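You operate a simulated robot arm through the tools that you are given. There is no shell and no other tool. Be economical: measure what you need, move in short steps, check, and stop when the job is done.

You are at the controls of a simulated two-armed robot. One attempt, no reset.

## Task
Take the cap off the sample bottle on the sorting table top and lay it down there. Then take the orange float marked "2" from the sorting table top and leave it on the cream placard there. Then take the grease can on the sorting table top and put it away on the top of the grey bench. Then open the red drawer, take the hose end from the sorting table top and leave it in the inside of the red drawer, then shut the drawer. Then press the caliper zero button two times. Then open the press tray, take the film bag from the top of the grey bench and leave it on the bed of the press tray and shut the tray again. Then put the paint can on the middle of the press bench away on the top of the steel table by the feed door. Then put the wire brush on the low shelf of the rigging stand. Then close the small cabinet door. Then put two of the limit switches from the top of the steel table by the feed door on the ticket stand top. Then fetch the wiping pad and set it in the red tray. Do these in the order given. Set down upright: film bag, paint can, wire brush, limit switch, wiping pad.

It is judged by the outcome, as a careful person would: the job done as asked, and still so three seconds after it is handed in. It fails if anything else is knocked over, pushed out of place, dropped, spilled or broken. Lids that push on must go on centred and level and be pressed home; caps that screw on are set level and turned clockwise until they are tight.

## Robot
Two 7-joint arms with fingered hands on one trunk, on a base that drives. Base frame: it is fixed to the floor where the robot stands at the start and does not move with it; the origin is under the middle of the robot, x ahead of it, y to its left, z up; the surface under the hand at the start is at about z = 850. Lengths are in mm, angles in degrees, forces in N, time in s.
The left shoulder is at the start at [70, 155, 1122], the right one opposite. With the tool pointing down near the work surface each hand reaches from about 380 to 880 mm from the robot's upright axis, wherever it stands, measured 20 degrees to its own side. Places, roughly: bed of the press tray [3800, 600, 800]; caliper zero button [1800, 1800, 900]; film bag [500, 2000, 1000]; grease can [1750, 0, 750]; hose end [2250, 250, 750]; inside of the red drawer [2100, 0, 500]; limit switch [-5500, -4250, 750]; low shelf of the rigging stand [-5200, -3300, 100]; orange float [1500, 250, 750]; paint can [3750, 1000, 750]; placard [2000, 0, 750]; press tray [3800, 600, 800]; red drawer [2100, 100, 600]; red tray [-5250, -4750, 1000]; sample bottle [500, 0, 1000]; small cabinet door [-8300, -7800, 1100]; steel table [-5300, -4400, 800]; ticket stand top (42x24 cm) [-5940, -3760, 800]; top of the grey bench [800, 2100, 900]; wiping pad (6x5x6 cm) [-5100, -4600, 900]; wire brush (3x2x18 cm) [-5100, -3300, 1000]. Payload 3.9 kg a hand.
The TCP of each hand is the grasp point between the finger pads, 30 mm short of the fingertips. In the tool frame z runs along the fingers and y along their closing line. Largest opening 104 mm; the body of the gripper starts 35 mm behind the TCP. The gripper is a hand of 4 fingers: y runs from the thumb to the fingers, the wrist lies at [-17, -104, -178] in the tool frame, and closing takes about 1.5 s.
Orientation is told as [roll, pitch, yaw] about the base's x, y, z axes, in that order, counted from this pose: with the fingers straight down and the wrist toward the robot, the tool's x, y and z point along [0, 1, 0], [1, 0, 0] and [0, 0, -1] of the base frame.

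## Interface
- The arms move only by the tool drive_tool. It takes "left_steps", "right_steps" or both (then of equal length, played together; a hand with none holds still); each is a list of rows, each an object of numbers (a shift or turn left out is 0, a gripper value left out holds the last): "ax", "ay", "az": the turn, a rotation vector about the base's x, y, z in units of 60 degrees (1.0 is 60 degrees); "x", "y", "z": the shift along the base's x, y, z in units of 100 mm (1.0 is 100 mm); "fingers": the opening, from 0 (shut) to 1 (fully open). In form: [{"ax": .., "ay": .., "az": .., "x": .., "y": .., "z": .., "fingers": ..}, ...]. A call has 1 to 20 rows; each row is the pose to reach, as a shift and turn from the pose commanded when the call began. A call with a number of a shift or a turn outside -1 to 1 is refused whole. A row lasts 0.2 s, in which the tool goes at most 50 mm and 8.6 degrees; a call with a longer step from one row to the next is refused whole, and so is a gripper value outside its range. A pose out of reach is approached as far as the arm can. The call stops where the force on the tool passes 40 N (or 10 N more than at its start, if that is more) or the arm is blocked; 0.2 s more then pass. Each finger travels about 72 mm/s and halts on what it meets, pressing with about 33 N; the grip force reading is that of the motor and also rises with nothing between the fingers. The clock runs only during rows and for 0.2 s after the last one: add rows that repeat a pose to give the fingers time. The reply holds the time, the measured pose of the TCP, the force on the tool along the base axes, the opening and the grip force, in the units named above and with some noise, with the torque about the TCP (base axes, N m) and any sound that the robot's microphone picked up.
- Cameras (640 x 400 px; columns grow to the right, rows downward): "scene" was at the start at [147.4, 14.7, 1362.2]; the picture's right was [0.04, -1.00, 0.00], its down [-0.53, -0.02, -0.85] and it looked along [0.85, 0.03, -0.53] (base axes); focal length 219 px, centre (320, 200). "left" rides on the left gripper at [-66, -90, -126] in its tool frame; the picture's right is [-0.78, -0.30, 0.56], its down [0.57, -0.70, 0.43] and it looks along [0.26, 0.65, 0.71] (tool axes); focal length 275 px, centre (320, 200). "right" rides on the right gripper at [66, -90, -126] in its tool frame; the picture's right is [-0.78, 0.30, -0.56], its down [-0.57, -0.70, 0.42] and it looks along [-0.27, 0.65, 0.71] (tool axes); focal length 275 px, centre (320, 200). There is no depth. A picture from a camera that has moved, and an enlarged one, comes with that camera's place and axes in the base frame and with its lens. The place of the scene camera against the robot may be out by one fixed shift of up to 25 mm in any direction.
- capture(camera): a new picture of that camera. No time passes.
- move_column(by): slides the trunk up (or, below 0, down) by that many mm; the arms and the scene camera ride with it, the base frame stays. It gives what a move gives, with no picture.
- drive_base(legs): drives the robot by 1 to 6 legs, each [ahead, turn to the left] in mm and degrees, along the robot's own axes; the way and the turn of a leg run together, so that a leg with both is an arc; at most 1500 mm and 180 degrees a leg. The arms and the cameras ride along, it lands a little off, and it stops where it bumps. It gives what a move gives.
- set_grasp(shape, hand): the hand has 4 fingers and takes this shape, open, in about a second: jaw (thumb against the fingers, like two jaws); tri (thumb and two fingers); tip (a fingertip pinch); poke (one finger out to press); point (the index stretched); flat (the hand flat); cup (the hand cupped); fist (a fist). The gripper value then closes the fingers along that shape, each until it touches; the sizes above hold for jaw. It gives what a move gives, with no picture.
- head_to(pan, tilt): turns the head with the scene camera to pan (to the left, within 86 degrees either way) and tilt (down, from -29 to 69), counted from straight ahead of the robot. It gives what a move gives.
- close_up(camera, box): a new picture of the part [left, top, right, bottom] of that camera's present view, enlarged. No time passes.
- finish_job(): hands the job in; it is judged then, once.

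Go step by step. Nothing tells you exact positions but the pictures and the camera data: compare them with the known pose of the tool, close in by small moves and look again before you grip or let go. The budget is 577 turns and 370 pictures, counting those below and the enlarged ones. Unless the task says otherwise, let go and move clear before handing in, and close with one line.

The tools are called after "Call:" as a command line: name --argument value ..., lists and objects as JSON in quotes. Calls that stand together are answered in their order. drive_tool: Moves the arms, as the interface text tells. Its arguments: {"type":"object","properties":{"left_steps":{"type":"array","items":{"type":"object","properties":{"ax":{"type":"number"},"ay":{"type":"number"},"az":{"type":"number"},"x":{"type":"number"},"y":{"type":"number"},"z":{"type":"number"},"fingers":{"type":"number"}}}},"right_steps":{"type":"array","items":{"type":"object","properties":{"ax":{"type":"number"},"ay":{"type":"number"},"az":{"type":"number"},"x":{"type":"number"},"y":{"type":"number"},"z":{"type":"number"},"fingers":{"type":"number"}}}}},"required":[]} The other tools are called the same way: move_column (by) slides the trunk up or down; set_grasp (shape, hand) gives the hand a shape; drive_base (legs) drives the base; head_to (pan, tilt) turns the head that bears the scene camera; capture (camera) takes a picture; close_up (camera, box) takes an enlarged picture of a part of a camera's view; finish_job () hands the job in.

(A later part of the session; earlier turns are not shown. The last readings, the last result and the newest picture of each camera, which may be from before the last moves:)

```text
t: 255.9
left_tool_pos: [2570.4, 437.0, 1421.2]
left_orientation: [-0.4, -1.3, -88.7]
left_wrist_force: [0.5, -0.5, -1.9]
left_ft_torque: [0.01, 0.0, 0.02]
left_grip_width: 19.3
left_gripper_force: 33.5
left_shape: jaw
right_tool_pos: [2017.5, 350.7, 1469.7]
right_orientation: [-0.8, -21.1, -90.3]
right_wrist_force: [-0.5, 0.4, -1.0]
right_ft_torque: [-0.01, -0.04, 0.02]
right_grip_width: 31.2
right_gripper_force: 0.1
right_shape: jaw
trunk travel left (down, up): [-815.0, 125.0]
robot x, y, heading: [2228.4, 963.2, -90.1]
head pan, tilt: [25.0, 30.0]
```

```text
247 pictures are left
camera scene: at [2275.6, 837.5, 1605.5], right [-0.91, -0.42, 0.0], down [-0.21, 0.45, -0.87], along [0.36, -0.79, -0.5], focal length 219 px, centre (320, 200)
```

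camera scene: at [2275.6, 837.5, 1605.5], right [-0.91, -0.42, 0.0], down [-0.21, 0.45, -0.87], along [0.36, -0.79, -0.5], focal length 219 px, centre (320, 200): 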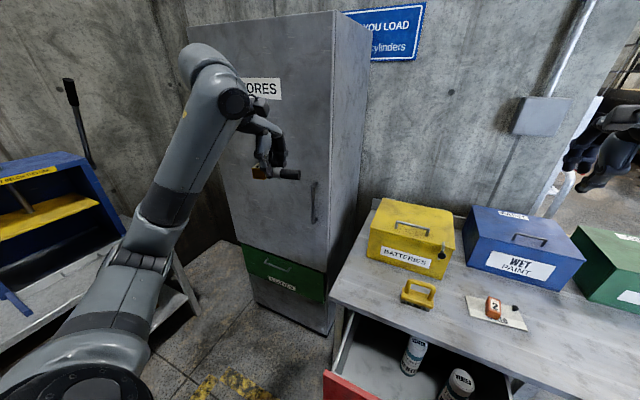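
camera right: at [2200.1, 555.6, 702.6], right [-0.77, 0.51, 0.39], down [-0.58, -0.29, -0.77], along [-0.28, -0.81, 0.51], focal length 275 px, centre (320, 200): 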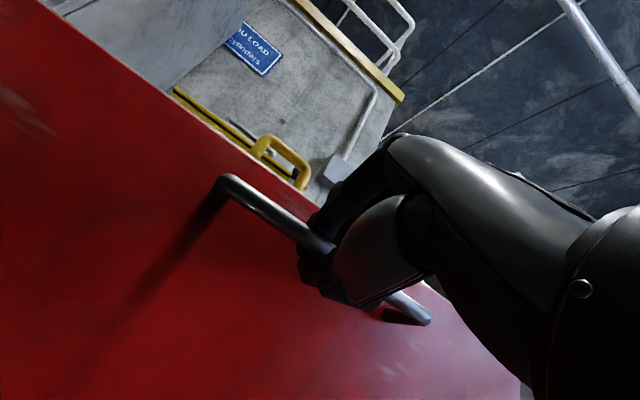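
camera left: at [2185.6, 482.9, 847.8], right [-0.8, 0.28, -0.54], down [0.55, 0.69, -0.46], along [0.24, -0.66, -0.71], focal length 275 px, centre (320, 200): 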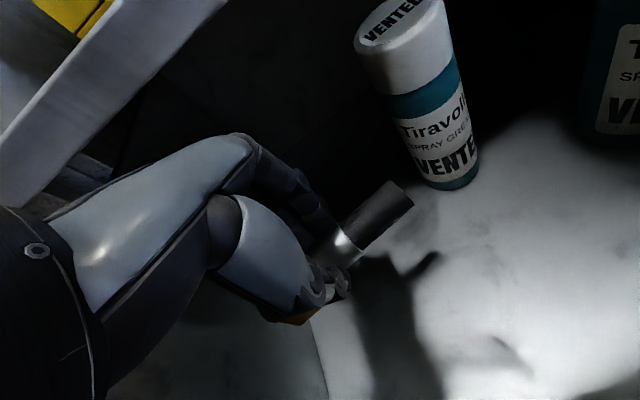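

The left arm stays elbow-down, but the right arm is elbow-up and suits reaching down. I'll lay the hose end on the table's front (around [2305, 238]) and take it over with the right hand.

Call:
move_column --by -200

Call:
drive_tool --left_steps '[{"x": -0.4}, {"x": -0.8, "y": -0.3}, {"x": -1, "y": -0.6}, {"x": -1, "y": -1}]'

Call:
drive_tool --left_steps '[{"x": -0.4, "y": -0.3, "z": -0.2}, {"x": -0.8, "y": -0.6, "z": -0.4}, {"x": -1, "y": -0.9, "z": -0.7}, {"x": -1, "y": -1, "z": -1}]'

Call:
drive_tool --left_steps '[{"x": -0.4, "z": -0.3}, {"x": -0.65, "z": -0.7, "ay": 0.01}, {"x": -0.65, "z": -1, "ay": 0.01}, {"x": -0.65, "z": -1, "ax": 0.02}]'

Call:
capture --camera "left"

```text
t: 258.0
left_tool_pos: [2567.7, 439.1, 1221.5]
left_orientation: [-0.6, -1.5, -88.7]
left_wrist_force: [0.0, -0.8, -1.0]
left_ft_torque: [0.01, 0.0, 0.02]
left_grip_width: 19.1
left_gripper_force: 32.5
left_shape: jaw
right_tool_pos: [2017.5, 350.8, 1270.7]
right_orientation: [-0.9, -21.1, -90.2]
right_wrist_force: [0.2, 0.6, -0.4]
right_ft_torque: [0.02, -0.01, 0.02]
right_grip_width: 31.1
right_gripper_force: 0.1
right_shape: jaw
trunk travel left (down, up): [-615.0, 325.0]
robot x, y, heading: [2227.9, 959.7, -89.9]
head pan, tilt: [25.0, 30.0]
```

```text
t: 259.0
left_tool_pos: [2468.5, 337.8, 1220.2]
left_orientation: [-0.3, -1.3, -88.7]
left_wrist_force: [1.6, 0.3, -1.2]
left_ft_torque: [0.02, 0.01, 0.02]
left_grip_width: 19.0
left_gripper_force: 32.7
left_shape: jaw
right_tool_pos: [2017.2, 348.5, 1269.3]
right_orientation: [-0.7, -21.0, -90.4]
right_wrist_force: [-0.1, 0.0, 0.7]
right_ft_torque: [0.02, -0.03, 0.02]
right_grip_width: 31.1
right_gripper_force: 0.1
right_shape: jaw
trunk travel left (down, up): [-615.0, 325.0]
robot x, y, heading: [2228.5, 959.4, -90.1]
head pan, tilt: [25.0, 30.0]
```

```text
refused: row 1 steps farther than a row can; nothing moved
```

```text
t: 260.0
left_tool_pos: [2402.9, 338.6, 1120.7]
left_orientation: [-0.5, -0.2, -88.6]
left_wrist_force: [-0.2, 0.7, -1.4]
left_ft_torque: [-0.01, 0.02, 0.0]
left_grip_width: 18.9
left_gripper_force: 33.1
left_shape: jaw
right_tool_pos: [2016.2, 350.7, 1269.9]
right_orientation: [-0.8, -21.0, -90.4]
right_wrist_force: [0.1, 1.4, 0.7]
right_ft_torque: [0.0, -0.01, 0.01]
right_grip_width: 31.1
right_gripper_force: 0.0
right_shape: jaw
trunk travel left (down, up): [-615.0, 325.0]
robot x, y, heading: [2229.5, 957.9, -90.1]
head pan, tilt: [25.0, 30.0]
```

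```text
246 pictures are left
camera left: at [2334.3, 428.1, 1247.2], right [-0.79, 0.28, -0.55], down [0.55, 0.71, -0.43], along [0.27, -0.65, -0.71], focal length 275 px, centre (320, 200)
```

left: 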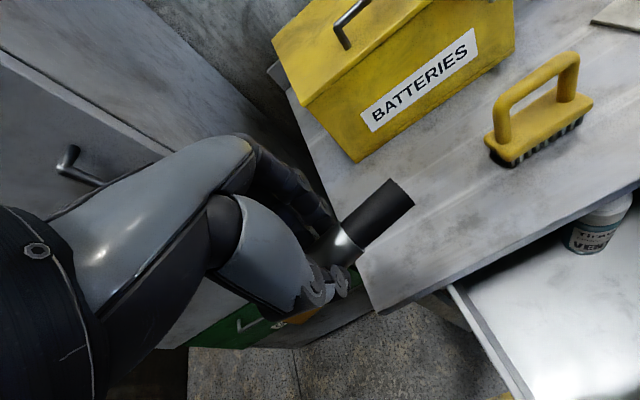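

Call:
drive_tool --left_steps '[{"x": -0.3, "y": -0.3}, {"x": -0.6, "y": -0.6}, {"x": -0.93, "y": -0.9}, {"x": -0.95, "y": -1, "z": -0.3}, {"x": -0.95, "y": -1, "z": -0.7}, {"x": -0.95, "y": -1, "z": -1}, {"x": -0.95, "y": -1, "z": -1}]'

Call:
drive_tool --left_steps '[{"z": -0.4}, {"z": -0.8}, {"z": -1}, {"z": -1}]'

Call:
capture --camera "left"

```text
t: 261.6
left_tool_pos: [2309.0, 239.3, 1021.4]
left_orientation: [-0.6, -0.2, -88.8]
left_wrist_force: [0.2, -0.2, -1.6]
left_ft_torque: [0.0, 0.0, 0.0]
left_grip_width: 19.1
left_gripper_force: 33.0
left_shape: jaw
right_tool_pos: [2017.7, 351.9, 1269.9]
right_orientation: [-0.8, -21.1, -90.2]
right_wrist_force: [0.7, 0.4, -0.2]
right_ft_torque: [0.04, 0.0, -0.01]
right_grip_width: 31.2
right_gripper_force: 0.1
right_shape: jaw
trunk travel left (down, up): [-615.0, 325.0]
robot x, y, heading: [2229.7, 960.0, -90.1]
head pan, tilt: [25.0, 30.0]
```

```text
t: 262.6
left_tool_pos: [2309.3, 237.0, 921.0]
left_orientation: [-0.5, -0.2, -88.7]
left_wrist_force: [-0.2, 0.0, -1.3]
left_ft_torque: [-0.01, 0.01, 0.01]
left_grip_width: 18.9
left_gripper_force: 33.0
left_shape: jaw
right_tool_pos: [2017.8, 351.5, 1270.5]
right_orientation: [-0.8, -21.0, -90.3]
right_wrist_force: [0.3, -0.4, -0.4]
right_ft_torque: [-0.05, -0.02, 0.03]
right_grip_width: 30.9
right_gripper_force: 0.0
right_shape: jaw
trunk travel left (down, up): [-615.0, 325.0]
robot x, y, heading: [2227.7, 962.4, -90.2]
head pan, tilt: [25.0, 30.0]
```

```text
245 pictures are left
camera left: at [2241.5, 328.0, 1048.1], right [-0.79, 0.28, -0.55], down [0.55, 0.71, -0.43], along [0.27, -0.65, -0.71], focal length 275 px, centre (320, 200)
```

left: 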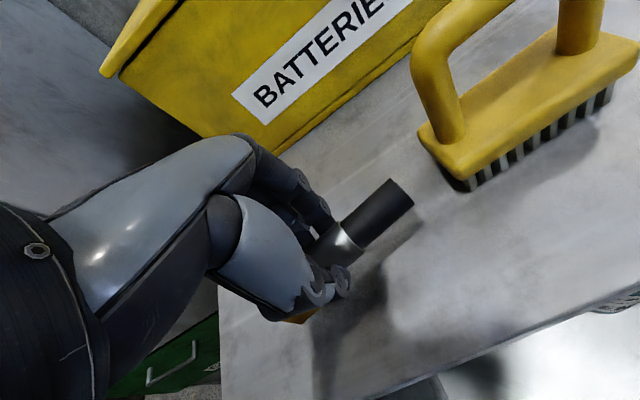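

Call:
drive_tool --left_steps '[{"z": -0.15}, {"z": -0.27}, {"z": -0.3}, {"z": -0.33}, {"z": -0.35}, {"z": -0.35}]'

Call:
drive_tool --left_steps '[{"fingers": 0.3}, {"fingers": 0.5}, {"fingers": 0.7}, {"fingers": 0.8}, {"z": 0.2}, {"z": 0.6}, {"z": 1}, {"z": 1}]'

Call:
capture --camera "left"

```text
t: 264.0
left_tool_pos: [2309.9, 239.4, 886.8]
left_orientation: [-0.4, -0.4, -88.7]
left_wrist_force: [1.0, -1.1, 4.0]
left_ft_torque: [-0.07, -0.08, 0.01]
left_grip_width: 19.4
left_gripper_force: 32.9
left_shape: jaw
right_tool_pos: [2016.6, 350.6, 1270.5]
right_orientation: [-0.8, -21.1, -90.2]
right_wrist_force: [1.1, -0.7, -0.3]
right_ft_torque: [0.01, 0.0, -0.01]
right_grip_width: 30.8
right_gripper_force: 0.0
right_shape: jaw
trunk travel left (down, up): [-615.0, 325.0]
robot x, y, heading: [2227.3, 957.2, -90.1]
head pan, tilt: [25.0, 30.0]
```

```text
t: 265.8
left_tool_pos: [2307.9, 239.1, 984.6]
left_orientation: [-0.6, -0.1, -88.8]
left_wrist_force: [0.1, 0.1, -0.7]
left_ft_torque: [0.0, 0.02, -0.03]
left_grip_width: 83.2
left_gripper_force: 0.1
left_shape: jaw
right_tool_pos: [2017.1, 350.3, 1270.9]
right_orientation: [-0.8, -21.0, -90.2]
right_wrist_force: [-0.4, 0.9, -0.1]
right_ft_torque: [0.0, 0.01, -0.01]
right_grip_width: 30.8
right_gripper_force: 0.1
right_shape: jaw
trunk travel left (down, up): [-615.0, 325.0]
robot x, y, heading: [2226.6, 958.4, -90.3]
head pan, tilt: [25.0, 30.0]
```

```text
244 pictures are left
camera left: at [2240.7, 328.9, 1111.9], right [-0.79, 0.28, -0.55], down [0.55, 0.71, -0.43], along [0.27, -0.64, -0.71], focal length 275 px, centre (320, 200)
```

left: 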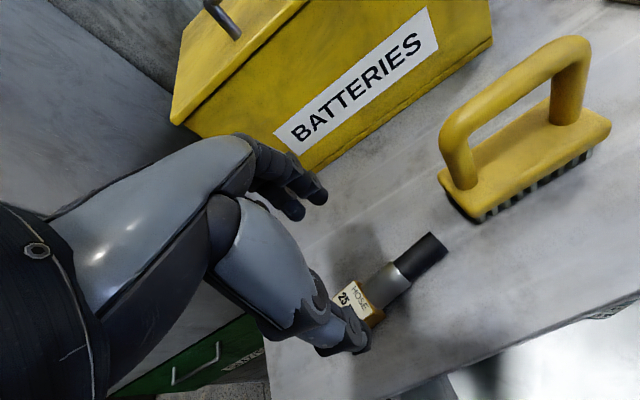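

The hose end is lying safely. I'll move the left hand away, level the right hand and bring it over.

Call:
drive_tool --left_steps '[{"z": 0.4}, {"z": 0.8, "x": 0.2}, {"z": 1, "x": 0.6}, {"z": 1, "x": 1, "y": 0.2}, {"z": 1, "x": 1, "y": 0.6}, {"z": 1, "x": 1, "y": 1}]' --right_steps '[{"ax": 0.12, "fingers": 0.8}, {"ax": 0.24}, {"ax": 0.35}, {"ax": 0.35}, {"ax": 0.35}, {"ax": 0.35}]'

Call:
drive_tool --left_steps '[{"x": 0.4, "z": 0.2}, {"x": 0.8, "z": 0.4}, {"x": 1, "z": 0.7}, {"x": 1, "z": 0.7}]' --right_steps '[{"x": 0.4}, {"x": 0.8, "y": -0.2}, {"x": 1, "y": -0.5}, {"x": 1, "y": -0.5}]'

Call:
drive_base --legs '[[40, 0]]'

Call:
drive_tool --right_steps '[{"x": 0.4}, {"x": 0.8}, {"x": 1, "z": -0.3}, {"x": 1, "z": -0.7}, {"x": 1, "z": -1}]'

Call:
drive_tool --right_steps '[{"x": 0.4}, {"x": 0.8}, {"x": 0.9}, {"x": 0.9}]'

Call:
capture --camera "right"

```text
t: 267.2
left_tool_pos: [2408.3, 339.1, 1085.5]
left_orientation: [-0.5, -0.2, -88.7]
left_wrist_force: [0.0, 0.1, 0.2]
left_ft_torque: [0.01, -0.03, 0.03]
left_grip_width: 83.0
left_gripper_force: 0.0
left_shape: jaw
right_tool_pos: [2017.0, 352.3, 1271.3]
right_orientation: [-0.8, -0.1, -90.4]
right_wrist_force: [0.3, -0.5, 0.6]
right_ft_torque: [0.01, 0.05, 0.03]
right_grip_width: 82.8
right_gripper_force: 0.0
right_shape: jaw
trunk travel left (down, up): [-615.0, 325.0]
robot x, y, heading: [2230.7, 959.2, -90.4]
head pan, tilt: [25.0, 30.0]
```

```text
t: 268.2
left_tool_pos: [2504.9, 338.1, 1157.6]
left_orientation: [-0.4, -0.3, -88.9]
left_wrist_force: [-1.0, 0.1, 0.0]
left_ft_torque: [0.0, -0.04, 0.02]
left_grip_width: 83.0
left_gripper_force: 0.0
left_shape: jaw
right_tool_pos: [2113.3, 302.6, 1270.1]
right_orientation: [-0.8, -0.1, -90.4]
right_wrist_force: [-1.0, 1.0, -0.2]
right_ft_torque: [0.0, -0.06, 0.01]
right_grip_width: 83.0
right_gripper_force: 0.1
right_shape: jaw
trunk travel left (down, up): [-615.0, 325.0]
robot x, y, heading: [2232.5, 960.4, -90.4]
head pan, tilt: [25.0, 30.0]
```

```text
t: 269.1
left_tool_pos: [2507.5, 309.4, 1162.9]
left_orientation: [-0.5, -0.9, -88.7]
left_wrist_force: [0.2, 0.0, 0.9]
left_ft_torque: [0.0, -0.01, 0.02]
left_grip_width: 83.0
left_gripper_force: 0.1
left_shape: jaw
right_tool_pos: [2116.3, 273.7, 1278.4]
right_orientation: [-0.9, -0.8, -90.2]
right_wrist_force: [-0.1, 0.6, 1.2]
right_ft_torque: [-0.01, 0.03, 0.03]
right_grip_width: 83.1
right_gripper_force: 0.0
right_shape: jaw
trunk travel left (down, up): [-615.0, 325.0]
robot x, y, heading: [2228.2, 920.2, -90.4]
head pan, tilt: [25.0, 30.0]
```

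```text
t: 270.3
left_tool_pos: [2507.9, 302.6, 1158.2]
left_orientation: [-0.6, -0.5, -88.7]
left_wrist_force: [0.7, -0.7, 0.5]
left_ft_torque: [0.0, 0.04, -0.01]
left_grip_width: 83.0
left_gripper_force: 0.1
left_shape: jaw
right_tool_pos: [2217.3, 265.7, 1174.8]
right_orientation: [-0.8, -0.4, -90.3]
right_wrist_force: [0.6, -0.8, 0.0]
right_ft_torque: [-0.02, -0.03, 0.03]
right_grip_width: 83.0
right_gripper_force: 0.1
right_shape: jaw
trunk travel left (down, up): [-615.0, 325.0]
robot x, y, heading: [2227.2, 922.1, -90.3]
head pan, tilt: [25.0, 30.0]
```

```text
t: 271.3
left_tool_pos: [2507.9, 301.8, 1157.2]
left_orientation: [-0.5, -0.5, -88.7]
left_wrist_force: [-0.1, 0.2, -0.6]
left_ft_torque: [-0.01, -0.01, 0.02]
left_grip_width: 83.3
left_gripper_force: 0.1
left_shape: jaw
right_tool_pos: [2306.9, 264.8, 1173.4]
right_orientation: [-0.9, -0.4, -90.3]
right_wrist_force: [1.0, 0.2, -0.7]
right_ft_torque: [-0.03, 0.02, 0.04]
right_grip_width: 83.2
right_gripper_force: 0.0
right_shape: jaw
trunk travel left (down, up): [-615.0, 325.0]
robot x, y, heading: [2230.8, 921.1, -90.2]
head pan, tilt: [25.0, 30.0]
```

```text
243 pictures are left
camera right: at [2376.5, 354.7, 1298.1], right [-0.77, -0.29, 0.57], down [-0.58, 0.7, -0.42], along [-0.28, -0.65, -0.71], focal length 275 px, centre (320, 200)
```

right: 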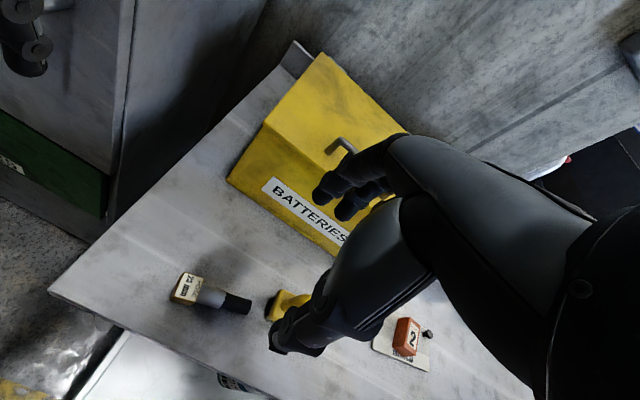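

Call:
drive_tool --right_steps '[{"y": -0.15, "az": 0.1, "z": -0.2}, {"y": -0.25, "az": 0.2, "z": -0.6}, {"y": -0.25, "az": 0.2, "z": -1}, {"y": -0.25, "az": 0.2, "z": -1}]'

Call:
drive_tool --right_steps '[{"z": -0.4}, {"z": -0.8}, {"z": -1}, {"z": -1}]'

Call:
capture --camera "right"

```text
t: 272.3
left_tool_pos: [2509.3, 303.3, 1158.6]
left_orientation: [-0.4, -0.4, -88.6]
left_wrist_force: [-0.8, 0.0, -0.8]
left_ft_torque: [0.0, 0.03, -0.03]
left_grip_width: 83.2
left_gripper_force: 0.0
left_shape: jaw
right_tool_pos: [2308.7, 240.6, 1074.6]
right_orientation: [-0.9, -0.4, -78.2]
right_wrist_force: [0.9, 0.3, 0.5]
right_ft_torque: [-0.04, 0.0, 0.01]
right_grip_width: 83.0
right_gripper_force: 0.1
right_shape: jaw
trunk travel left (down, up): [-615.0, 325.0]
robot x, y, heading: [2227.7, 921.8, -89.9]
head pan, tilt: [25.0, 30.0]
```

```text
t: 273.3
left_tool_pos: [2508.8, 301.9, 1157.7]
left_orientation: [-0.5, -0.5, -88.7]
left_wrist_force: [0.8, -0.4, -0.1]
left_ft_torque: [0.02, 0.0, -0.02]
left_grip_width: 83.1
left_gripper_force: 0.0
left_shape: jaw
right_tool_pos: [2307.4, 238.9, 973.8]
right_orientation: [-0.9, -0.3, -78.2]
right_wrist_force: [0.5, -0.5, -0.5]
right_ft_torque: [0.0, 0.0, 0.01]
right_grip_width: 83.0
right_gripper_force: 0.1
right_shape: jaw
trunk travel left (down, up): [-615.0, 325.0]
robot x, y, heading: [2230.5, 919.9, -90.2]
head pan, tilt: [25.0, 30.0]
```

```text
242 pictures are left
camera right: at [2356.1, 342.7, 1097.4], right [-0.69, -0.44, 0.57], down [-0.71, 0.57, -0.42], along [-0.14, -0.7, -0.71], focal length 275 px, centre (320, 200)
```

right: 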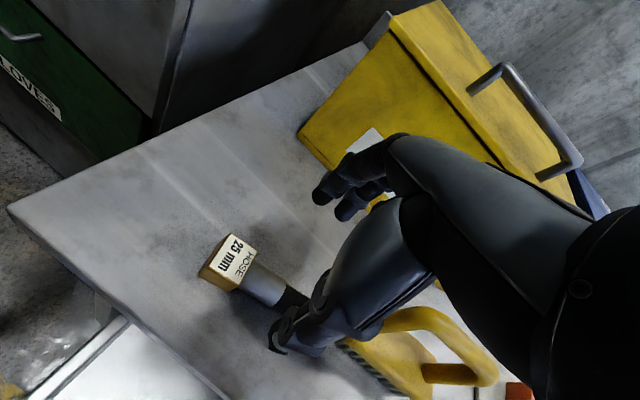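

Call:
drive_tool --right_steps '[{"z": -0.3}, {"z": -0.6}, {"z": -0.8}, {"z": -0.88}, {"z": -0.88, "fingers": 0.6}, {"z": -0.88, "fingers": 0.4}, {"z": -0.88, "fingers": 0.2}, {"z": -0.88, "fingers": 0.1}, {"z": -0.88, "fingers": 0.1}, {"z": -0.88, "fingers": 0.1}, {"z": -0.88, "fingers": 0.1}]'

Call:
drive_tool --right_steps '[{"z": 0.2}, {"z": 0.5}, {"z": 0.9}, {"z": 1}]'

Call:
capture --camera "right"

```text
t: 275.7
left_tool_pos: [2508.1, 301.8, 1157.1]
left_orientation: [-0.5, -0.5, -88.7]
left_wrist_force: [0.5, -0.3, 0.3]
left_ft_torque: [0.0, -0.01, -0.01]
left_grip_width: 82.7
left_gripper_force: 0.0
left_shape: jaw
right_tool_pos: [2306.6, 241.2, 886.0]
right_orientation: [-0.9, -0.4, -78.3]
right_wrist_force: [-0.5, -0.9, 0.3]
right_ft_torque: [0.0, 0.0, 0.03]
right_grip_width: 19.6
right_gripper_force: 33.1
right_shape: jaw
trunk travel left (down, up): [-615.0, 325.0]
robot x, y, heading: [2229.8, 917.3, -90.2]
head pan, tilt: [25.0, 30.0]
```

```text
t: 276.7
left_tool_pos: [2507.6, 301.2, 1159.1]
left_orientation: [-0.5, -0.4, -88.6]
left_wrist_force: [0.0, -0.6, -0.6]
left_ft_torque: [0.01, -0.02, 0.02]
left_grip_width: 83.0
left_gripper_force: 0.0
left_shape: jaw
right_tool_pos: [2307.9, 239.6, 985.0]
right_orientation: [-0.9, -0.3, -78.2]
right_wrist_force: [-0.6, -0.3, -1.8]
right_ft_torque: [-0.01, 0.01, -0.02]
right_grip_width: 19.6
right_gripper_force: 32.8
right_shape: jaw
trunk travel left (down, up): [-615.0, 325.0]
robot x, y, heading: [2231.7, 917.8, -90.0]
head pan, tilt: [25.0, 30.0]
```

```text
241 pictures are left
camera right: at [2355.4, 342.9, 1109.7], right [-0.69, -0.44, 0.57], down [-0.71, 0.57, -0.42], along [-0.14, -0.69, -0.71], focal length 275 px, centre (320, 200)
```

right: 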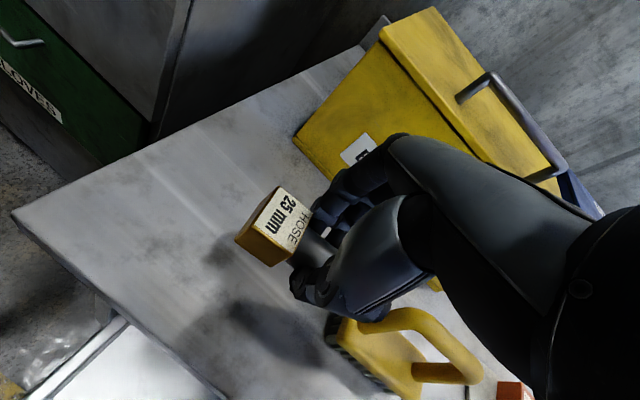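

The right hand has it. Moving over the drawer.

Call:
drive_tool --right_steps '[{"y": 0.4, "z": 0.1}, {"y": 0.8, "z": 0.1, "az": -0.1, "x": -0.1}, {"y": 1, "z": 0.1, "az": -0.2, "x": -0.3}, {"y": 1, "z": 0.1, "az": -0.2, "x": -0.43}]'

Call:
drive_tool --right_steps '[{"y": 0.3}, {"y": 0.5}, {"y": 0.5}]'

Call:
head_to --pan 0 --tilt 45

Call:
capture --camera "scene"

Call:
capture --camera "right"

```text
t: 277.7
left_tool_pos: [2506.7, 301.7, 1159.5]
left_orientation: [-0.3, -0.6, -88.7]
left_wrist_force: [-0.3, 0.3, -0.4]
left_ft_torque: [0.02, -0.01, 0.0]
left_grip_width: 83.1
left_gripper_force: 0.1
left_shape: jaw
right_tool_pos: [2264.2, 341.2, 995.0]
right_orientation: [-0.9, -0.5, -90.3]
right_wrist_force: [-0.6, 0.0, -2.3]
right_ft_torque: [0.02, 0.0, 0.03]
right_grip_width: 19.5
right_gripper_force: 32.5
right_shape: jaw
trunk travel left (down, up): [-615.0, 325.0]
robot x, y, heading: [2229.7, 920.5, -90.1]
head pan, tilt: [25.0, 30.0]
```

```text
t: 278.5
left_tool_pos: [2509.5, 301.2, 1158.1]
left_orientation: [-0.5, -0.4, -88.7]
left_wrist_force: [-0.4, -0.1, 0.5]
left_ft_torque: [0.02, 0.0, 0.0]
left_grip_width: 82.7
left_gripper_force: 0.2
left_shape: jaw
right_tool_pos: [2265.2, 390.8, 994.9]
right_orientation: [-0.9, -0.2, -90.3]
right_wrist_force: [0.0, 0.4, -1.4]
right_ft_torque: [0.03, 0.02, -0.04]
right_grip_width: 19.5
right_gripper_force: 32.8
right_shape: jaw
trunk travel left (down, up): [-615.0, 325.0]
robot x, y, heading: [2231.7, 920.3, -90.2]
head pan, tilt: [25.0, 30.0]
```

```text
t: 279.4
left_tool_pos: [2508.1, 301.3, 1157.9]
left_orientation: [-0.5, -0.5, -88.7]
left_wrist_force: [-0.1, -0.5, 0.4]
left_ft_torque: [-0.01, 0.02, -0.02]
left_grip_width: 83.0
left_gripper_force: 0.0
left_shape: jaw
right_tool_pos: [2263.8, 390.6, 995.5]
right_orientation: [-0.8, -0.4, -90.3]
right_wrist_force: [-0.4, -0.3, -2.4]
right_ft_torque: [0.02, 0.01, -0.01]
right_grip_width: 19.4
right_gripper_force: 33.0
right_shape: jaw
trunk travel left (down, up): [-615.0, 325.0]
robot x, y, heading: [2227.6, 924.3, -90.4]
head pan, tilt: [0.0, 45.0]
```

```text
240 pictures are left
camera scene: at [2236.8, 798.7, 1383.0], right [-1.0, 0.0, 0.0], down [0.0, 0.71, -0.71], along [0.0, -0.71, -0.71], focal length 219 px, centre (320, 200)
```

scene: 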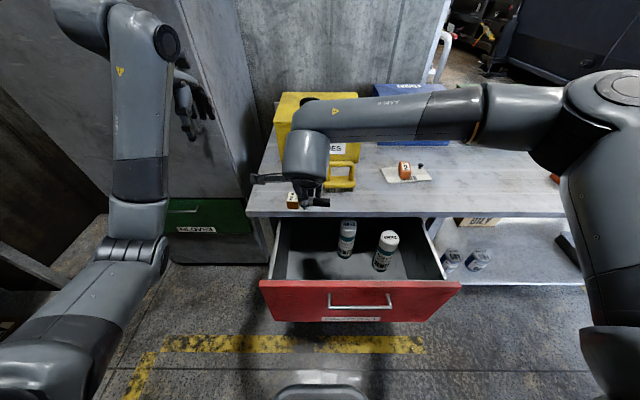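

```text
239 pictures are left
camera right: at [2333.6, 481.0, 1119.7], right [-0.77, -0.29, 0.57], down [-0.58, 0.7, -0.42], along [-0.28, -0.65, -0.71], focal length 275 px, centre (320, 200)
```

right: 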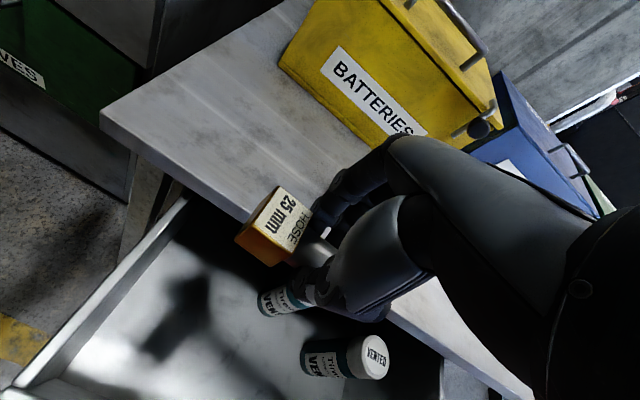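

The right arm is elbow-up here, which is good. Lowering.

Call:
drive_tool --right_steps '[{"z": -0.4}, {"z": -0.8}, {"z": -1}, {"z": -1}]'

Call:
drive_tool --right_steps '[{"z": -0.4}, {"z": -0.8}, {"z": -1}, {"z": -1}]'

Call:
capture --camera "scene"

Call:
capture --camera "right"

```text
t: 280.4
left_tool_pos: [2507.5, 302.4, 1157.5]
left_orientation: [-0.5, -0.5, -88.8]
left_wrist_force: [0.5, -0.2, -0.2]
left_ft_torque: [-0.01, 0.0, -0.02]
left_grip_width: 82.7
left_gripper_force: 0.0
left_shape: jaw
right_tool_pos: [2263.2, 390.8, 895.5]
right_orientation: [-0.8, -0.4, -90.3]
right_wrist_force: [-0.5, -1.1, -2.1]
right_ft_torque: [-0.01, 0.03, 0.02]
right_grip_width: 19.5
right_gripper_force: 33.3
right_shape: jaw
trunk travel left (down, up): [-615.0, 325.0]
robot x, y, heading: [2230.3, 921.9, -90.2]
head pan, tilt: [0.0, 45.0]
```

```text
t: 281.4
left_tool_pos: [2508.4, 302.6, 1157.6]
left_orientation: [-0.4, -0.5, -88.8]
left_wrist_force: [0.0, 0.2, 0.1]
left_ft_torque: [-0.01, 0.0, 0.0]
left_grip_width: 82.9
left_gripper_force: 0.2
left_shape: jaw
right_tool_pos: [2262.0, 391.3, 793.7]
right_orientation: [-0.9, -0.3, -90.4]
right_wrist_force: [0.7, -1.3, -2.3]
right_ft_torque: [-0.05, -0.01, 0.01]
right_grip_width: 19.5
right_gripper_force: 32.7
right_shape: jaw
trunk travel left (down, up): [-615.0, 325.0]
robot x, y, heading: [2231.7, 919.9, -90.2]
head pan, tilt: [0.0, 45.0]
```

```text
238 pictures are left
camera scene: at [2236.7, 798.7, 1382.9], right [-1.0, 0.0, 0.0], down [0.0, 0.71, -0.71], along [0.0, -0.71, -0.71], focal length 219 px, centre (320, 200)
```

scene: 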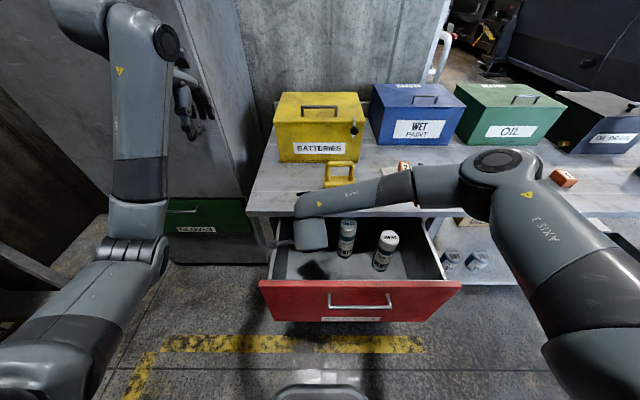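

```text
237 pictures are left
camera right: at [2331.9, 481.2, 918.7], right [-0.77, -0.29, 0.57], down [-0.58, 0.7, -0.42], along [-0.28, -0.65, -0.71], focal length 275 px, centre (320, 200)
```

right: 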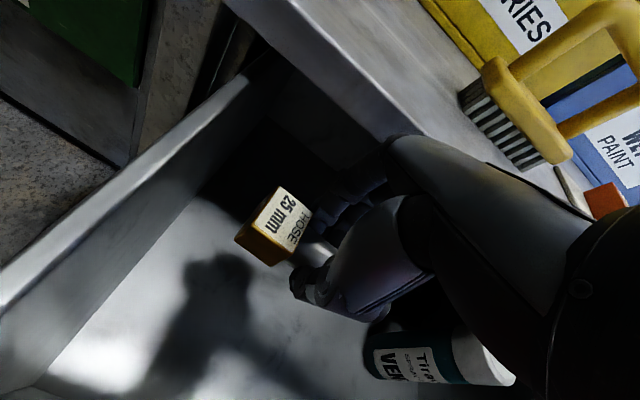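

Call:
drive_tool --right_steps '[{"z": -0.3, "x": -0.1}, {"z": -0.6, "x": -0.15}, {"z": -0.85, "x": -0.15}, {"z": -0.85, "x": -0.15}]'

Call:
capture --camera "right"

Call:
capture --camera "scene"

```text
t: 282.4
left_tool_pos: [2507.8, 303.2, 1157.6]
left_orientation: [-0.5, -0.5, -88.6]
left_wrist_force: [-0.4, -0.3, -0.4]
left_ft_torque: [0.03, -0.01, -0.02]
left_grip_width: 83.1
left_gripper_force: 0.0
left_shape: jaw
right_tool_pos: [2247.9, 390.6, 709.8]
right_orientation: [-0.9, -0.3, -90.2]
right_wrist_force: [-0.6, -0.4, -2.6]
right_ft_torque: [0.0, -0.03, -0.01]
right_grip_width: 19.6
right_gripper_force: 32.6
right_shape: jaw
trunk travel left (down, up): [-615.0, 325.0]
robot x, y, heading: [2228.7, 922.0, -90.5]
head pan, tilt: [0.0, 45.0]
```

```text
236 pictures are left
camera right: at [2317.2, 481.2, 834.3], right [-0.77, -0.29, 0.57], down [-0.58, 0.7, -0.42], along [-0.28, -0.65, -0.71], focal length 275 px, centre (320, 200)
```

right: 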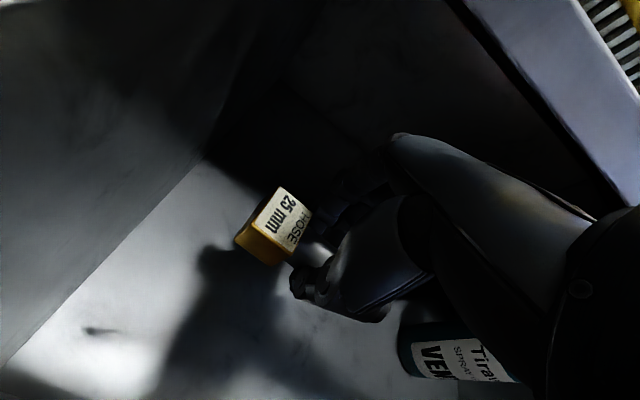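

```text
235 pictures are left
camera scene: at [2236.5, 798.8, 1382.9], right [-1.0, 0.0, 0.0], down [0.0, 0.71, -0.71], along [0.0, -0.71, -0.71], focal length 219 px, centre (320, 200)
```

scene: 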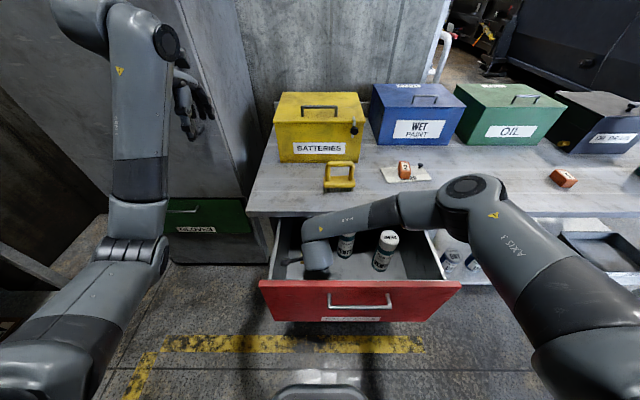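

Call:
drive_tool --right_steps '[{"z": -0.2}, {"z": -0.33}, {"z": -0.4}, {"z": -0.44}, {"z": -0.48}, {"z": -0.5}, {"z": -0.5}]'

Call:
capture --camera "right"

```text
t: 284.0
left_tool_pos: [2507.5, 300.8, 1158.2]
left_orientation: [-0.5, -0.5, -88.8]
left_wrist_force: [-0.3, -0.7, 0.4]
left_ft_torque: [0.01, 0.0, 0.04]
left_grip_width: 83.1
left_gripper_force: 0.1
left_shape: jaw
right_tool_pos: [2249.0, 390.8, 659.8]
right_orientation: [-0.9, -0.3, -90.3]
right_wrist_force: [0.6, -0.1, -1.8]
right_ft_torque: [0.03, 0.0, -0.01]
right_grip_width: 19.6
right_gripper_force: 33.4
right_shape: jaw
trunk travel left (down, up): [-615.0, 325.0]
robot x, y, heading: [2228.4, 918.2, -90.3]
head pan, tilt: [0.0, 45.0]
```

```text
234 pictures are left
camera right: at [2318.1, 481.0, 784.7], right [-0.77, -0.29, 0.57], down [-0.58, 0.7, -0.42], along [-0.28, -0.65, -0.71], focal length 275 px, centre (320, 200)
```

right: 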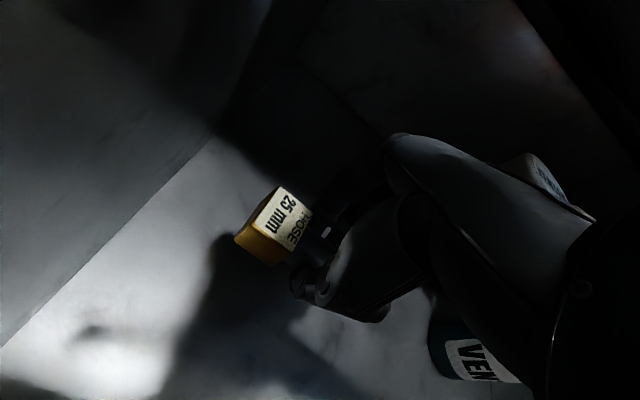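

Call:
drive_tool --right_steps '[{"z": -0.05}, {"z": -0.1}, {"z": -0.15}, {"z": -0.2}, {"z": -0.25}, {"z": -0.3}, {"z": -0.3}]'

Call:
capture --camera "right"

Call:
close_up --camera "scene" --box '[230, 170, 470, 340]'

```text
t: 285.6
left_tool_pos: [2508.6, 303.5, 1158.1]
left_orientation: [-0.5, -0.5, -88.7]
left_wrist_force: [1.6, -0.5, 0.0]
left_ft_torque: [-0.03, 0.03, -0.01]
left_grip_width: 82.9
left_gripper_force: 0.0
left_shape: jaw
right_tool_pos: [2249.7, 390.5, 630.4]
right_orientation: [-0.9, -0.3, -90.2]
right_wrist_force: [-0.1, 0.0, -1.9]
right_ft_torque: [0.0, 0.0, -0.01]
right_grip_width: 19.4
right_gripper_force: 32.8
right_shape: jaw
trunk travel left (down, up): [-615.0, 325.0]
robot x, y, heading: [2234.1, 919.8, -90.1]
head pan, tilt: [0.0, 45.0]
```

```text
233 pictures are left
camera right: at [2318.2, 481.2, 754.9], right [-0.77, -0.29, 0.57], down [-0.58, 0.7, -0.42], along [-0.28, -0.65, -0.71], focal length 275 px, centre (320, 200)
```

right: 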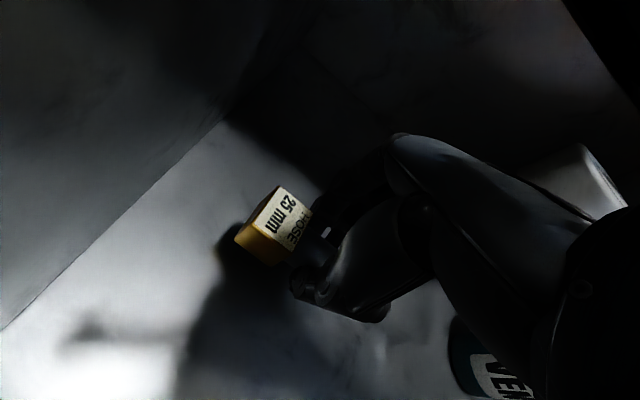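

```text
2.35 times, centred on (350, 255) of scene
camera zoom: at [2236.7, 798.8, 1383.0], right [-1.0, 0.0, 0.0], down [0.0, 0.71, -0.71], along [0.0, -0.71, -0.71], focal length 516 px, centre (249, 71)
```

zoom: 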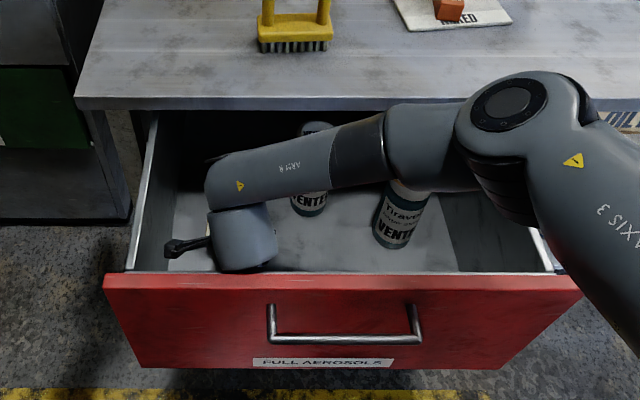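

No contact yet; from the corner lines the floor is at about z≈572. I'll raise the trunk 60 mm for elbow clearance and then continue down with the arm.

Call:
move_column --by 60

Call:
drive_tool --right_steps '[{"z": -0.25}, {"z": -0.5}, {"z": -0.65}, {"z": -0.7}, {"z": -0.74}, {"z": -0.74}]'

Call:
capture --camera "right"

Call:
close_up --camera "scene" --box '[230, 170, 470, 340]'

```text
t: 286.6
left_tool_pos: [2507.4, 302.0, 1218.2]
left_orientation: [-0.5, -0.3, -88.6]
left_wrist_force: [-0.8, 0.7, -0.2]
left_ft_torque: [0.03, 0.0, -0.01]
left_grip_width: 83.0
left_gripper_force: 0.1
left_shape: jaw
right_tool_pos: [2248.9, 391.1, 690.2]
right_orientation: [-1.0, -0.2, -90.3]
right_wrist_force: [0.8, 0.6, -2.4]
right_ft_torque: [0.0, 0.04, -0.03]
right_grip_width: 19.5
right_gripper_force: 32.7
right_shape: jaw
trunk travel left (down, up): [-675.0, 265.0]
robot x, y, heading: [2227.5, 918.7, -90.0]
head pan, tilt: [0.0, 45.0]
```

```text
t: 288.0
left_tool_pos: [2508.9, 302.0, 1217.4]
left_orientation: [-0.5, -0.5, -88.8]
left_wrist_force: [0.0, -0.4, -0.3]
left_ft_torque: [-0.02, 0.0, 0.0]
left_grip_width: 82.7
left_gripper_force: 0.1
left_shape: jaw
right_tool_pos: [2249.4, 390.9, 615.0]
right_orientation: [-0.9, -0.3, -90.3]
right_wrist_force: [-0.6, 0.1, -1.6]
right_ft_torque: [0.02, -0.02, -0.01]
right_grip_width: 19.4
right_gripper_force: 33.2
right_shape: jaw
trunk travel left (down, up): [-675.0, 265.0]
robot x, y, heading: [2225.5, 918.1, -90.2]
head pan, tilt: [0.0, 45.0]
```

```text
231 pictures are left
camera right: at [2318.0, 481.1, 740.2], right [-0.77, -0.29, 0.57], down [-0.58, 0.7, -0.42], along [-0.28, -0.65, -0.71], focal length 275 px, centre (320, 200)
```

right: 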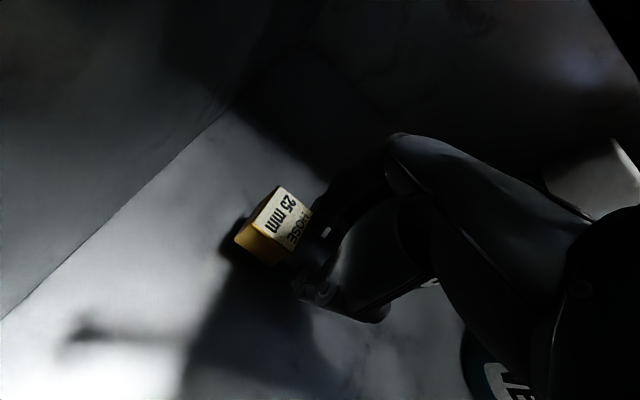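

```text
2.35 times, centred on (350, 255) of scene
camera zoom: at [2236.7, 798.6, 1442.9], right [-1.0, 0.0, 0.0], down [0.0, 0.71, -0.71], along [0.0, -0.71, -0.71], focal length 516 px, centre (249, 71)
```

zoom: 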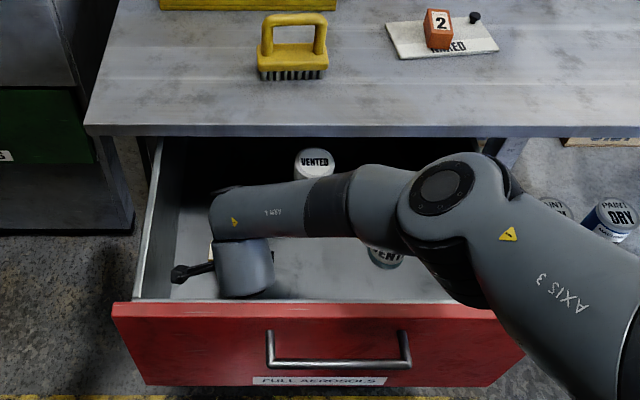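

Call:
drive_tool --right_steps '[{"z": -0.03}, {"z": -0.06}, {"z": -0.08}, {"z": -0.1}, {"z": -0.12}, {"z": -0.12}]'

```text
t: 289.4
left_tool_pos: [2507.8, 301.2, 1216.3]
left_orientation: [-0.5, -0.5, -88.7]
left_wrist_force: [-0.3, -0.8, 0.6]
left_ft_torque: [0.03, 0.01, 0.02]
left_grip_width: 83.2
left_gripper_force: 0.2
left_shape: jaw
right_tool_pos: [2249.2, 391.5, 603.7]
right_orientation: [-0.9, -0.3, -90.2]
right_wrist_force: [0.5, 0.1, -0.8]
right_ft_torque: [0.0, 0.02, -0.01]
right_grip_width: 19.5
right_gripper_force: 32.4
right_shape: jaw
trunk travel left (down, up): [-675.0, 265.0]
robot x, y, heading: [2229.6, 916.5, -90.0]
head pan, tilt: [0.0, 45.0]
```

Call:
drive_tool --right_steps '[{"z": -0.03}, {"z": -0.06}, {"z": -0.08}, {"z": -0.1}, {"z": -0.12}, {"z": -0.12}]'

Call:
capture --camera "right"

```text
t: 290.8
left_tool_pos: [2507.9, 300.5, 1218.0]
left_orientation: [-0.5, -0.6, -88.7]
left_wrist_force: [0.1, 0.5, 0.5]
left_ft_torque: [-0.03, 0.0, 0.0]
left_grip_width: 83.1
left_gripper_force: 0.0
left_shape: jaw
right_tool_pos: [2249.3, 392.3, 591.8]
right_orientation: [-0.8, -0.3, -90.4]
right_wrist_force: [-0.2, -0.3, -0.4]
right_ft_torque: [-0.03, 0.0, -0.04]
right_grip_width: 19.5
right_gripper_force: 33.2
right_shape: jaw
trunk travel left (down, up): [-675.0, 265.0]
robot x, y, heading: [2229.1, 919.2, -90.0]
head pan, tilt: [0.0, 45.0]
```

```text
229 pictures are left
camera right: at [2318.0, 481.4, 716.5], right [-0.77, -0.29, 0.57], down [-0.58, 0.7, -0.42], along [-0.28, -0.65, -0.71], focal length 275 px, centre (320, 200)
```

right: 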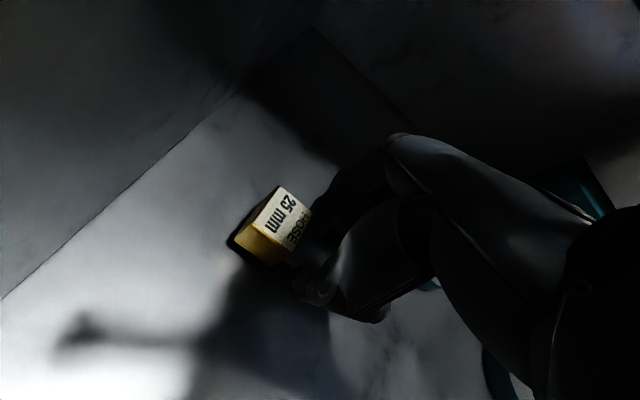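

Force is unloading, so it is just touching. I'll go a little further and release.

Call:
drive_tool --right_steps '[{"z": -0.02}, {"z": -0.03}, {"z": -0.03}]'

Call:
drive_tool --right_steps '[{"fingers": 0.25}, {"fingers": 0.35}, {"fingers": 0.45}, {"fingers": 0.45}, {"z": 0.2}, {"z": 0.6}, {"z": 1}, {"z": 1}]'

Call:
capture --camera "right"

```text
t: 291.6
left_tool_pos: [2508.2, 301.9, 1217.1]
left_orientation: [-0.6, -0.5, -88.7]
left_wrist_force: [0.1, 0.0, 0.4]
left_ft_torque: [-0.01, -0.01, -0.01]
left_grip_width: 83.0
left_gripper_force: 0.0
left_shape: jaw
right_tool_pos: [2247.9, 390.9, 589.1]
right_orientation: [-0.9, -0.2, -90.1]
right_wrist_force: [-0.3, 0.0, -1.5]
right_ft_torque: [0.02, -0.03, -0.01]
right_grip_width: 19.4
right_gripper_force: 33.1
right_shape: jaw
trunk travel left (down, up): [-675.0, 265.0]
robot x, y, heading: [2229.8, 920.0, -90.2]
head pan, tilt: [0.0, 45.0]
```

```text
t: 293.4
left_tool_pos: [2507.4, 302.3, 1218.5]
left_orientation: [-0.6, -0.5, -88.7]
left_wrist_force: [0.6, -0.3, -0.2]
left_ft_torque: [-0.02, 0.0, 0.01]
left_grip_width: 83.0
left_gripper_force: 0.1
left_shape: jaw
right_tool_pos: [2249.2, 391.3, 690.3]
right_orientation: [-0.9, -0.3, -90.2]
right_wrist_force: [0.6, 0.4, 0.6]
right_ft_torque: [-0.01, -0.03, 0.01]
right_grip_width: 46.3
right_gripper_force: 0.0
right_shape: jaw
trunk travel left (down, up): [-675.0, 265.0]
robot x, y, heading: [2230.8, 918.4, -90.2]
head pan, tilt: [0.0, 45.0]
```

```text
228 pictures are left
camera right: at [2317.5, 481.6, 815.0], right [-0.77, -0.29, 0.57], down [-0.58, 0.7, -0.42], along [-0.28, -0.65, -0.71], focal length 275 px, centre (320, 200)
```

right: 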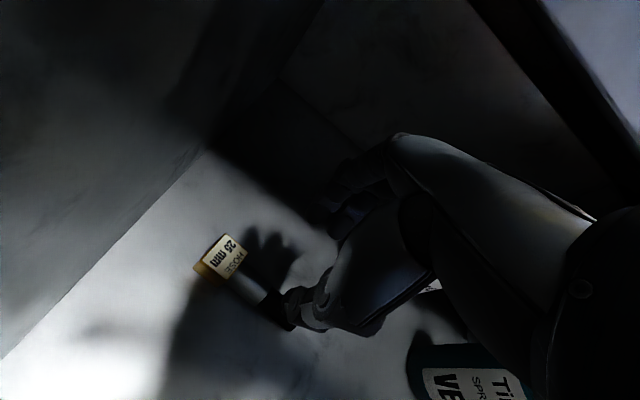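

The hose end rests in the drawer. I'll lift the hand out, back up, and get into position to push the drawer shut by its bar.

Call:
drive_tool --right_steps '[{"z": 0.4}, {"z": 0.8}, {"z": 1}, {"z": 1}]'

Call:
drive_tool --right_steps '[{"z": 0.4}, {"z": 0.8}, {"z": 1}, {"z": 1}]'

Call:
drive_tool --right_steps '[{"z": 0.4, "fingers": 0.2}, {"z": 0.8, "fingers": 0}, {"z": 1, "x": -0.3}, {"z": 1, "x": -0.7}, {"z": 1, "x": -1}]'

Call:
drive_base --legs '[[-300, 0]]'

Call:
capture --camera "scene"

```text
t: 294.4
left_tool_pos: [2508.5, 302.2, 1218.7]
left_orientation: [-0.5, -0.5, -88.7]
left_wrist_force: [0.1, -0.7, 0.5]
left_ft_torque: [0.01, 0.01, 0.0]
left_grip_width: 83.1
left_gripper_force: 0.1
left_shape: jaw
right_tool_pos: [2249.4, 391.1, 789.9]
right_orientation: [-0.9, -0.3, -90.3]
right_wrist_force: [-0.5, -0.5, 0.0]
right_ft_torque: [-0.05, -0.01, 0.0]
right_grip_width: 46.5
right_gripper_force: 0.1
right_shape: jaw
trunk travel left (down, up): [-675.0, 265.0]
robot x, y, heading: [2231.7, 920.6, -90.3]
head pan, tilt: [0.0, 45.0]
```

```text
t: 295.4
left_tool_pos: [2508.1, 302.7, 1218.4]
left_orientation: [-0.4, -0.5, -88.6]
left_wrist_force: [0.6, -0.6, 0.2]
left_ft_torque: [-0.01, 0.0, -0.02]
left_grip_width: 83.0
left_gripper_force: 0.0
left_shape: jaw
right_tool_pos: [2249.3, 391.1, 889.8]
right_orientation: [-0.9, -0.3, -90.3]
right_wrist_force: [-0.5, -0.4, 0.1]
right_ft_torque: [-0.02, 0.0, 0.02]
right_grip_width: 46.8
right_gripper_force: 0.1
right_shape: jaw
trunk travel left (down, up): [-675.0, 265.0]
robot x, y, heading: [2230.4, 923.6, -90.2]
head pan, tilt: [0.0, 45.0]
```

```text
t: 296.6
left_tool_pos: [2507.7, 301.5, 1218.7]
left_orientation: [-0.4, -0.5, -88.6]
left_wrist_force: [-0.6, -0.5, 0.1]
left_ft_torque: [-0.02, -0.01, 0.0]
left_grip_width: 83.0
left_gripper_force: 0.0
left_shape: jaw
right_tool_pos: [2147.8, 390.3, 990.6]
right_orientation: [-1.0, -0.5, -90.3]
right_wrist_force: [-0.1, -0.5, -0.6]
right_ft_torque: [0.01, -0.02, 0.0]
right_grip_width: 0.0
right_gripper_force: 32.8
right_shape: jaw
trunk travel left (down, up): [-675.0, 265.0]
robot x, y, heading: [2229.6, 916.1, -90.1]
head pan, tilt: [0.0, 45.0]
```

```text
t: 298.7
left_tool_pos: [2509.9, 603.6, 1217.8]
left_orientation: [-0.5, -0.4, -88.7]
left_wrist_force: [-0.7, 0.0, -0.3]
left_ft_torque: [-0.01, -0.01, 0.05]
left_grip_width: 82.9
left_gripper_force: 0.0
left_shape: jaw
right_tool_pos: [2149.3, 692.2, 990.1]
right_orientation: [-0.9, -0.3, -90.4]
right_wrist_force: [-0.4, 0.5, -0.1]
right_ft_torque: [-0.02, 0.0, -0.03]
right_grip_width: 0.1
right_gripper_force: 32.9
right_shape: jaw
trunk travel left (down, up): [-675.0, 265.0]
robot x, y, heading: [2231.5, 1224.6, -90.3]
head pan, tilt: [0.0, 45.0]
```

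```text
227 pictures are left
camera scene: at [2237.5, 1100.0, 1442.8], right [-1.0, 0.0, 0.0], down [0.0, 0.71, -0.71], along [0.0, -0.71, -0.71], focal length 219 px, centre (320, 200)
```

scene: 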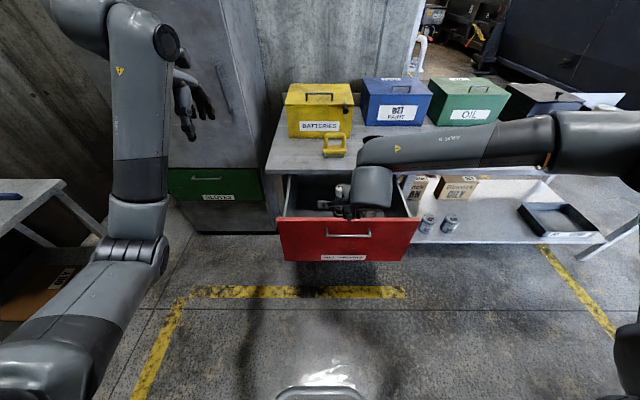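

Call:
drive_tool --right_steps '[{"z": -0.4}, {"z": -0.8}, {"z": -1, "x": -0.2}, {"z": -1, "x": -0.2}]'

Call:
drive_tool --right_steps '[{"z": -0.4}, {"z": -0.8}, {"z": -1}, {"z": -1}]'

Call:
capture --camera "right"

```text
t: 299.7
left_tool_pos: [2508.5, 603.2, 1216.5]
left_orientation: [-0.5, -0.4, -88.7]
left_wrist_force: [0.1, 0.2, 0.5]
left_ft_torque: [0.03, 0.0, 0.01]
left_grip_width: 83.1
left_gripper_force: 0.1
left_shape: jaw
right_tool_pos: [2129.5, 692.2, 890.6]
right_orientation: [-1.0, -0.3, -90.4]
right_wrist_force: [-0.4, -1.2, -0.2]
right_ft_torque: [0.0, -0.03, -0.03]
right_grip_width: 0.0
right_gripper_force: 32.7
right_shape: jaw
trunk travel left (down, up): [-675.0, 265.0]
robot x, y, heading: [2232.9, 1222.0, -90.0]
head pan, tilt: [0.0, 45.0]
```

```text
t: 300.7
left_tool_pos: [2509.1, 604.9, 1217.9]
left_orientation: [-0.5, -0.6, -88.7]
left_wrist_force: [0.2, 0.4, -0.3]
left_ft_torque: [0.01, -0.01, -0.01]
left_grip_width: 83.1
left_gripper_force: 0.1
left_shape: jaw
right_tool_pos: [2128.2, 692.9, 789.3]
right_orientation: [-1.0, -0.4, -90.3]
right_wrist_force: [-1.3, 1.0, 0.1]
right_ft_torque: [-0.01, 0.03, 0.0]
right_grip_width: 0.0
right_gripper_force: 33.0
right_shape: jaw
trunk travel left (down, up): [-675.0, 265.0]
robot x, y, heading: [2231.3, 1224.6, -90.2]
head pan, tilt: [0.0, 45.0]
```

```text
226 pictures are left
camera right: at [2198.5, 783.0, 914.0], right [-0.77, -0.29, 0.57], down [-0.58, 0.7, -0.42], along [-0.28, -0.65, -0.71], focal length 275 px, centre (320, 200)
```

right: 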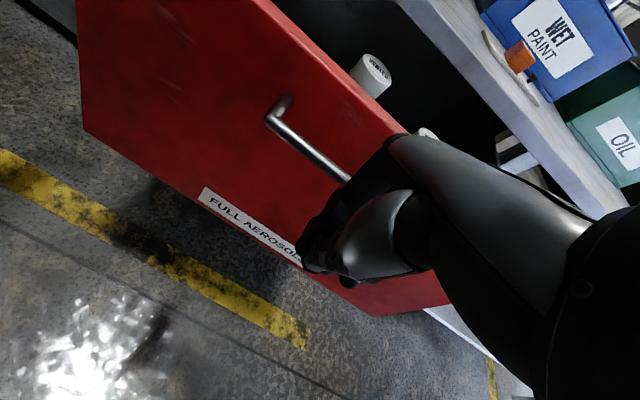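

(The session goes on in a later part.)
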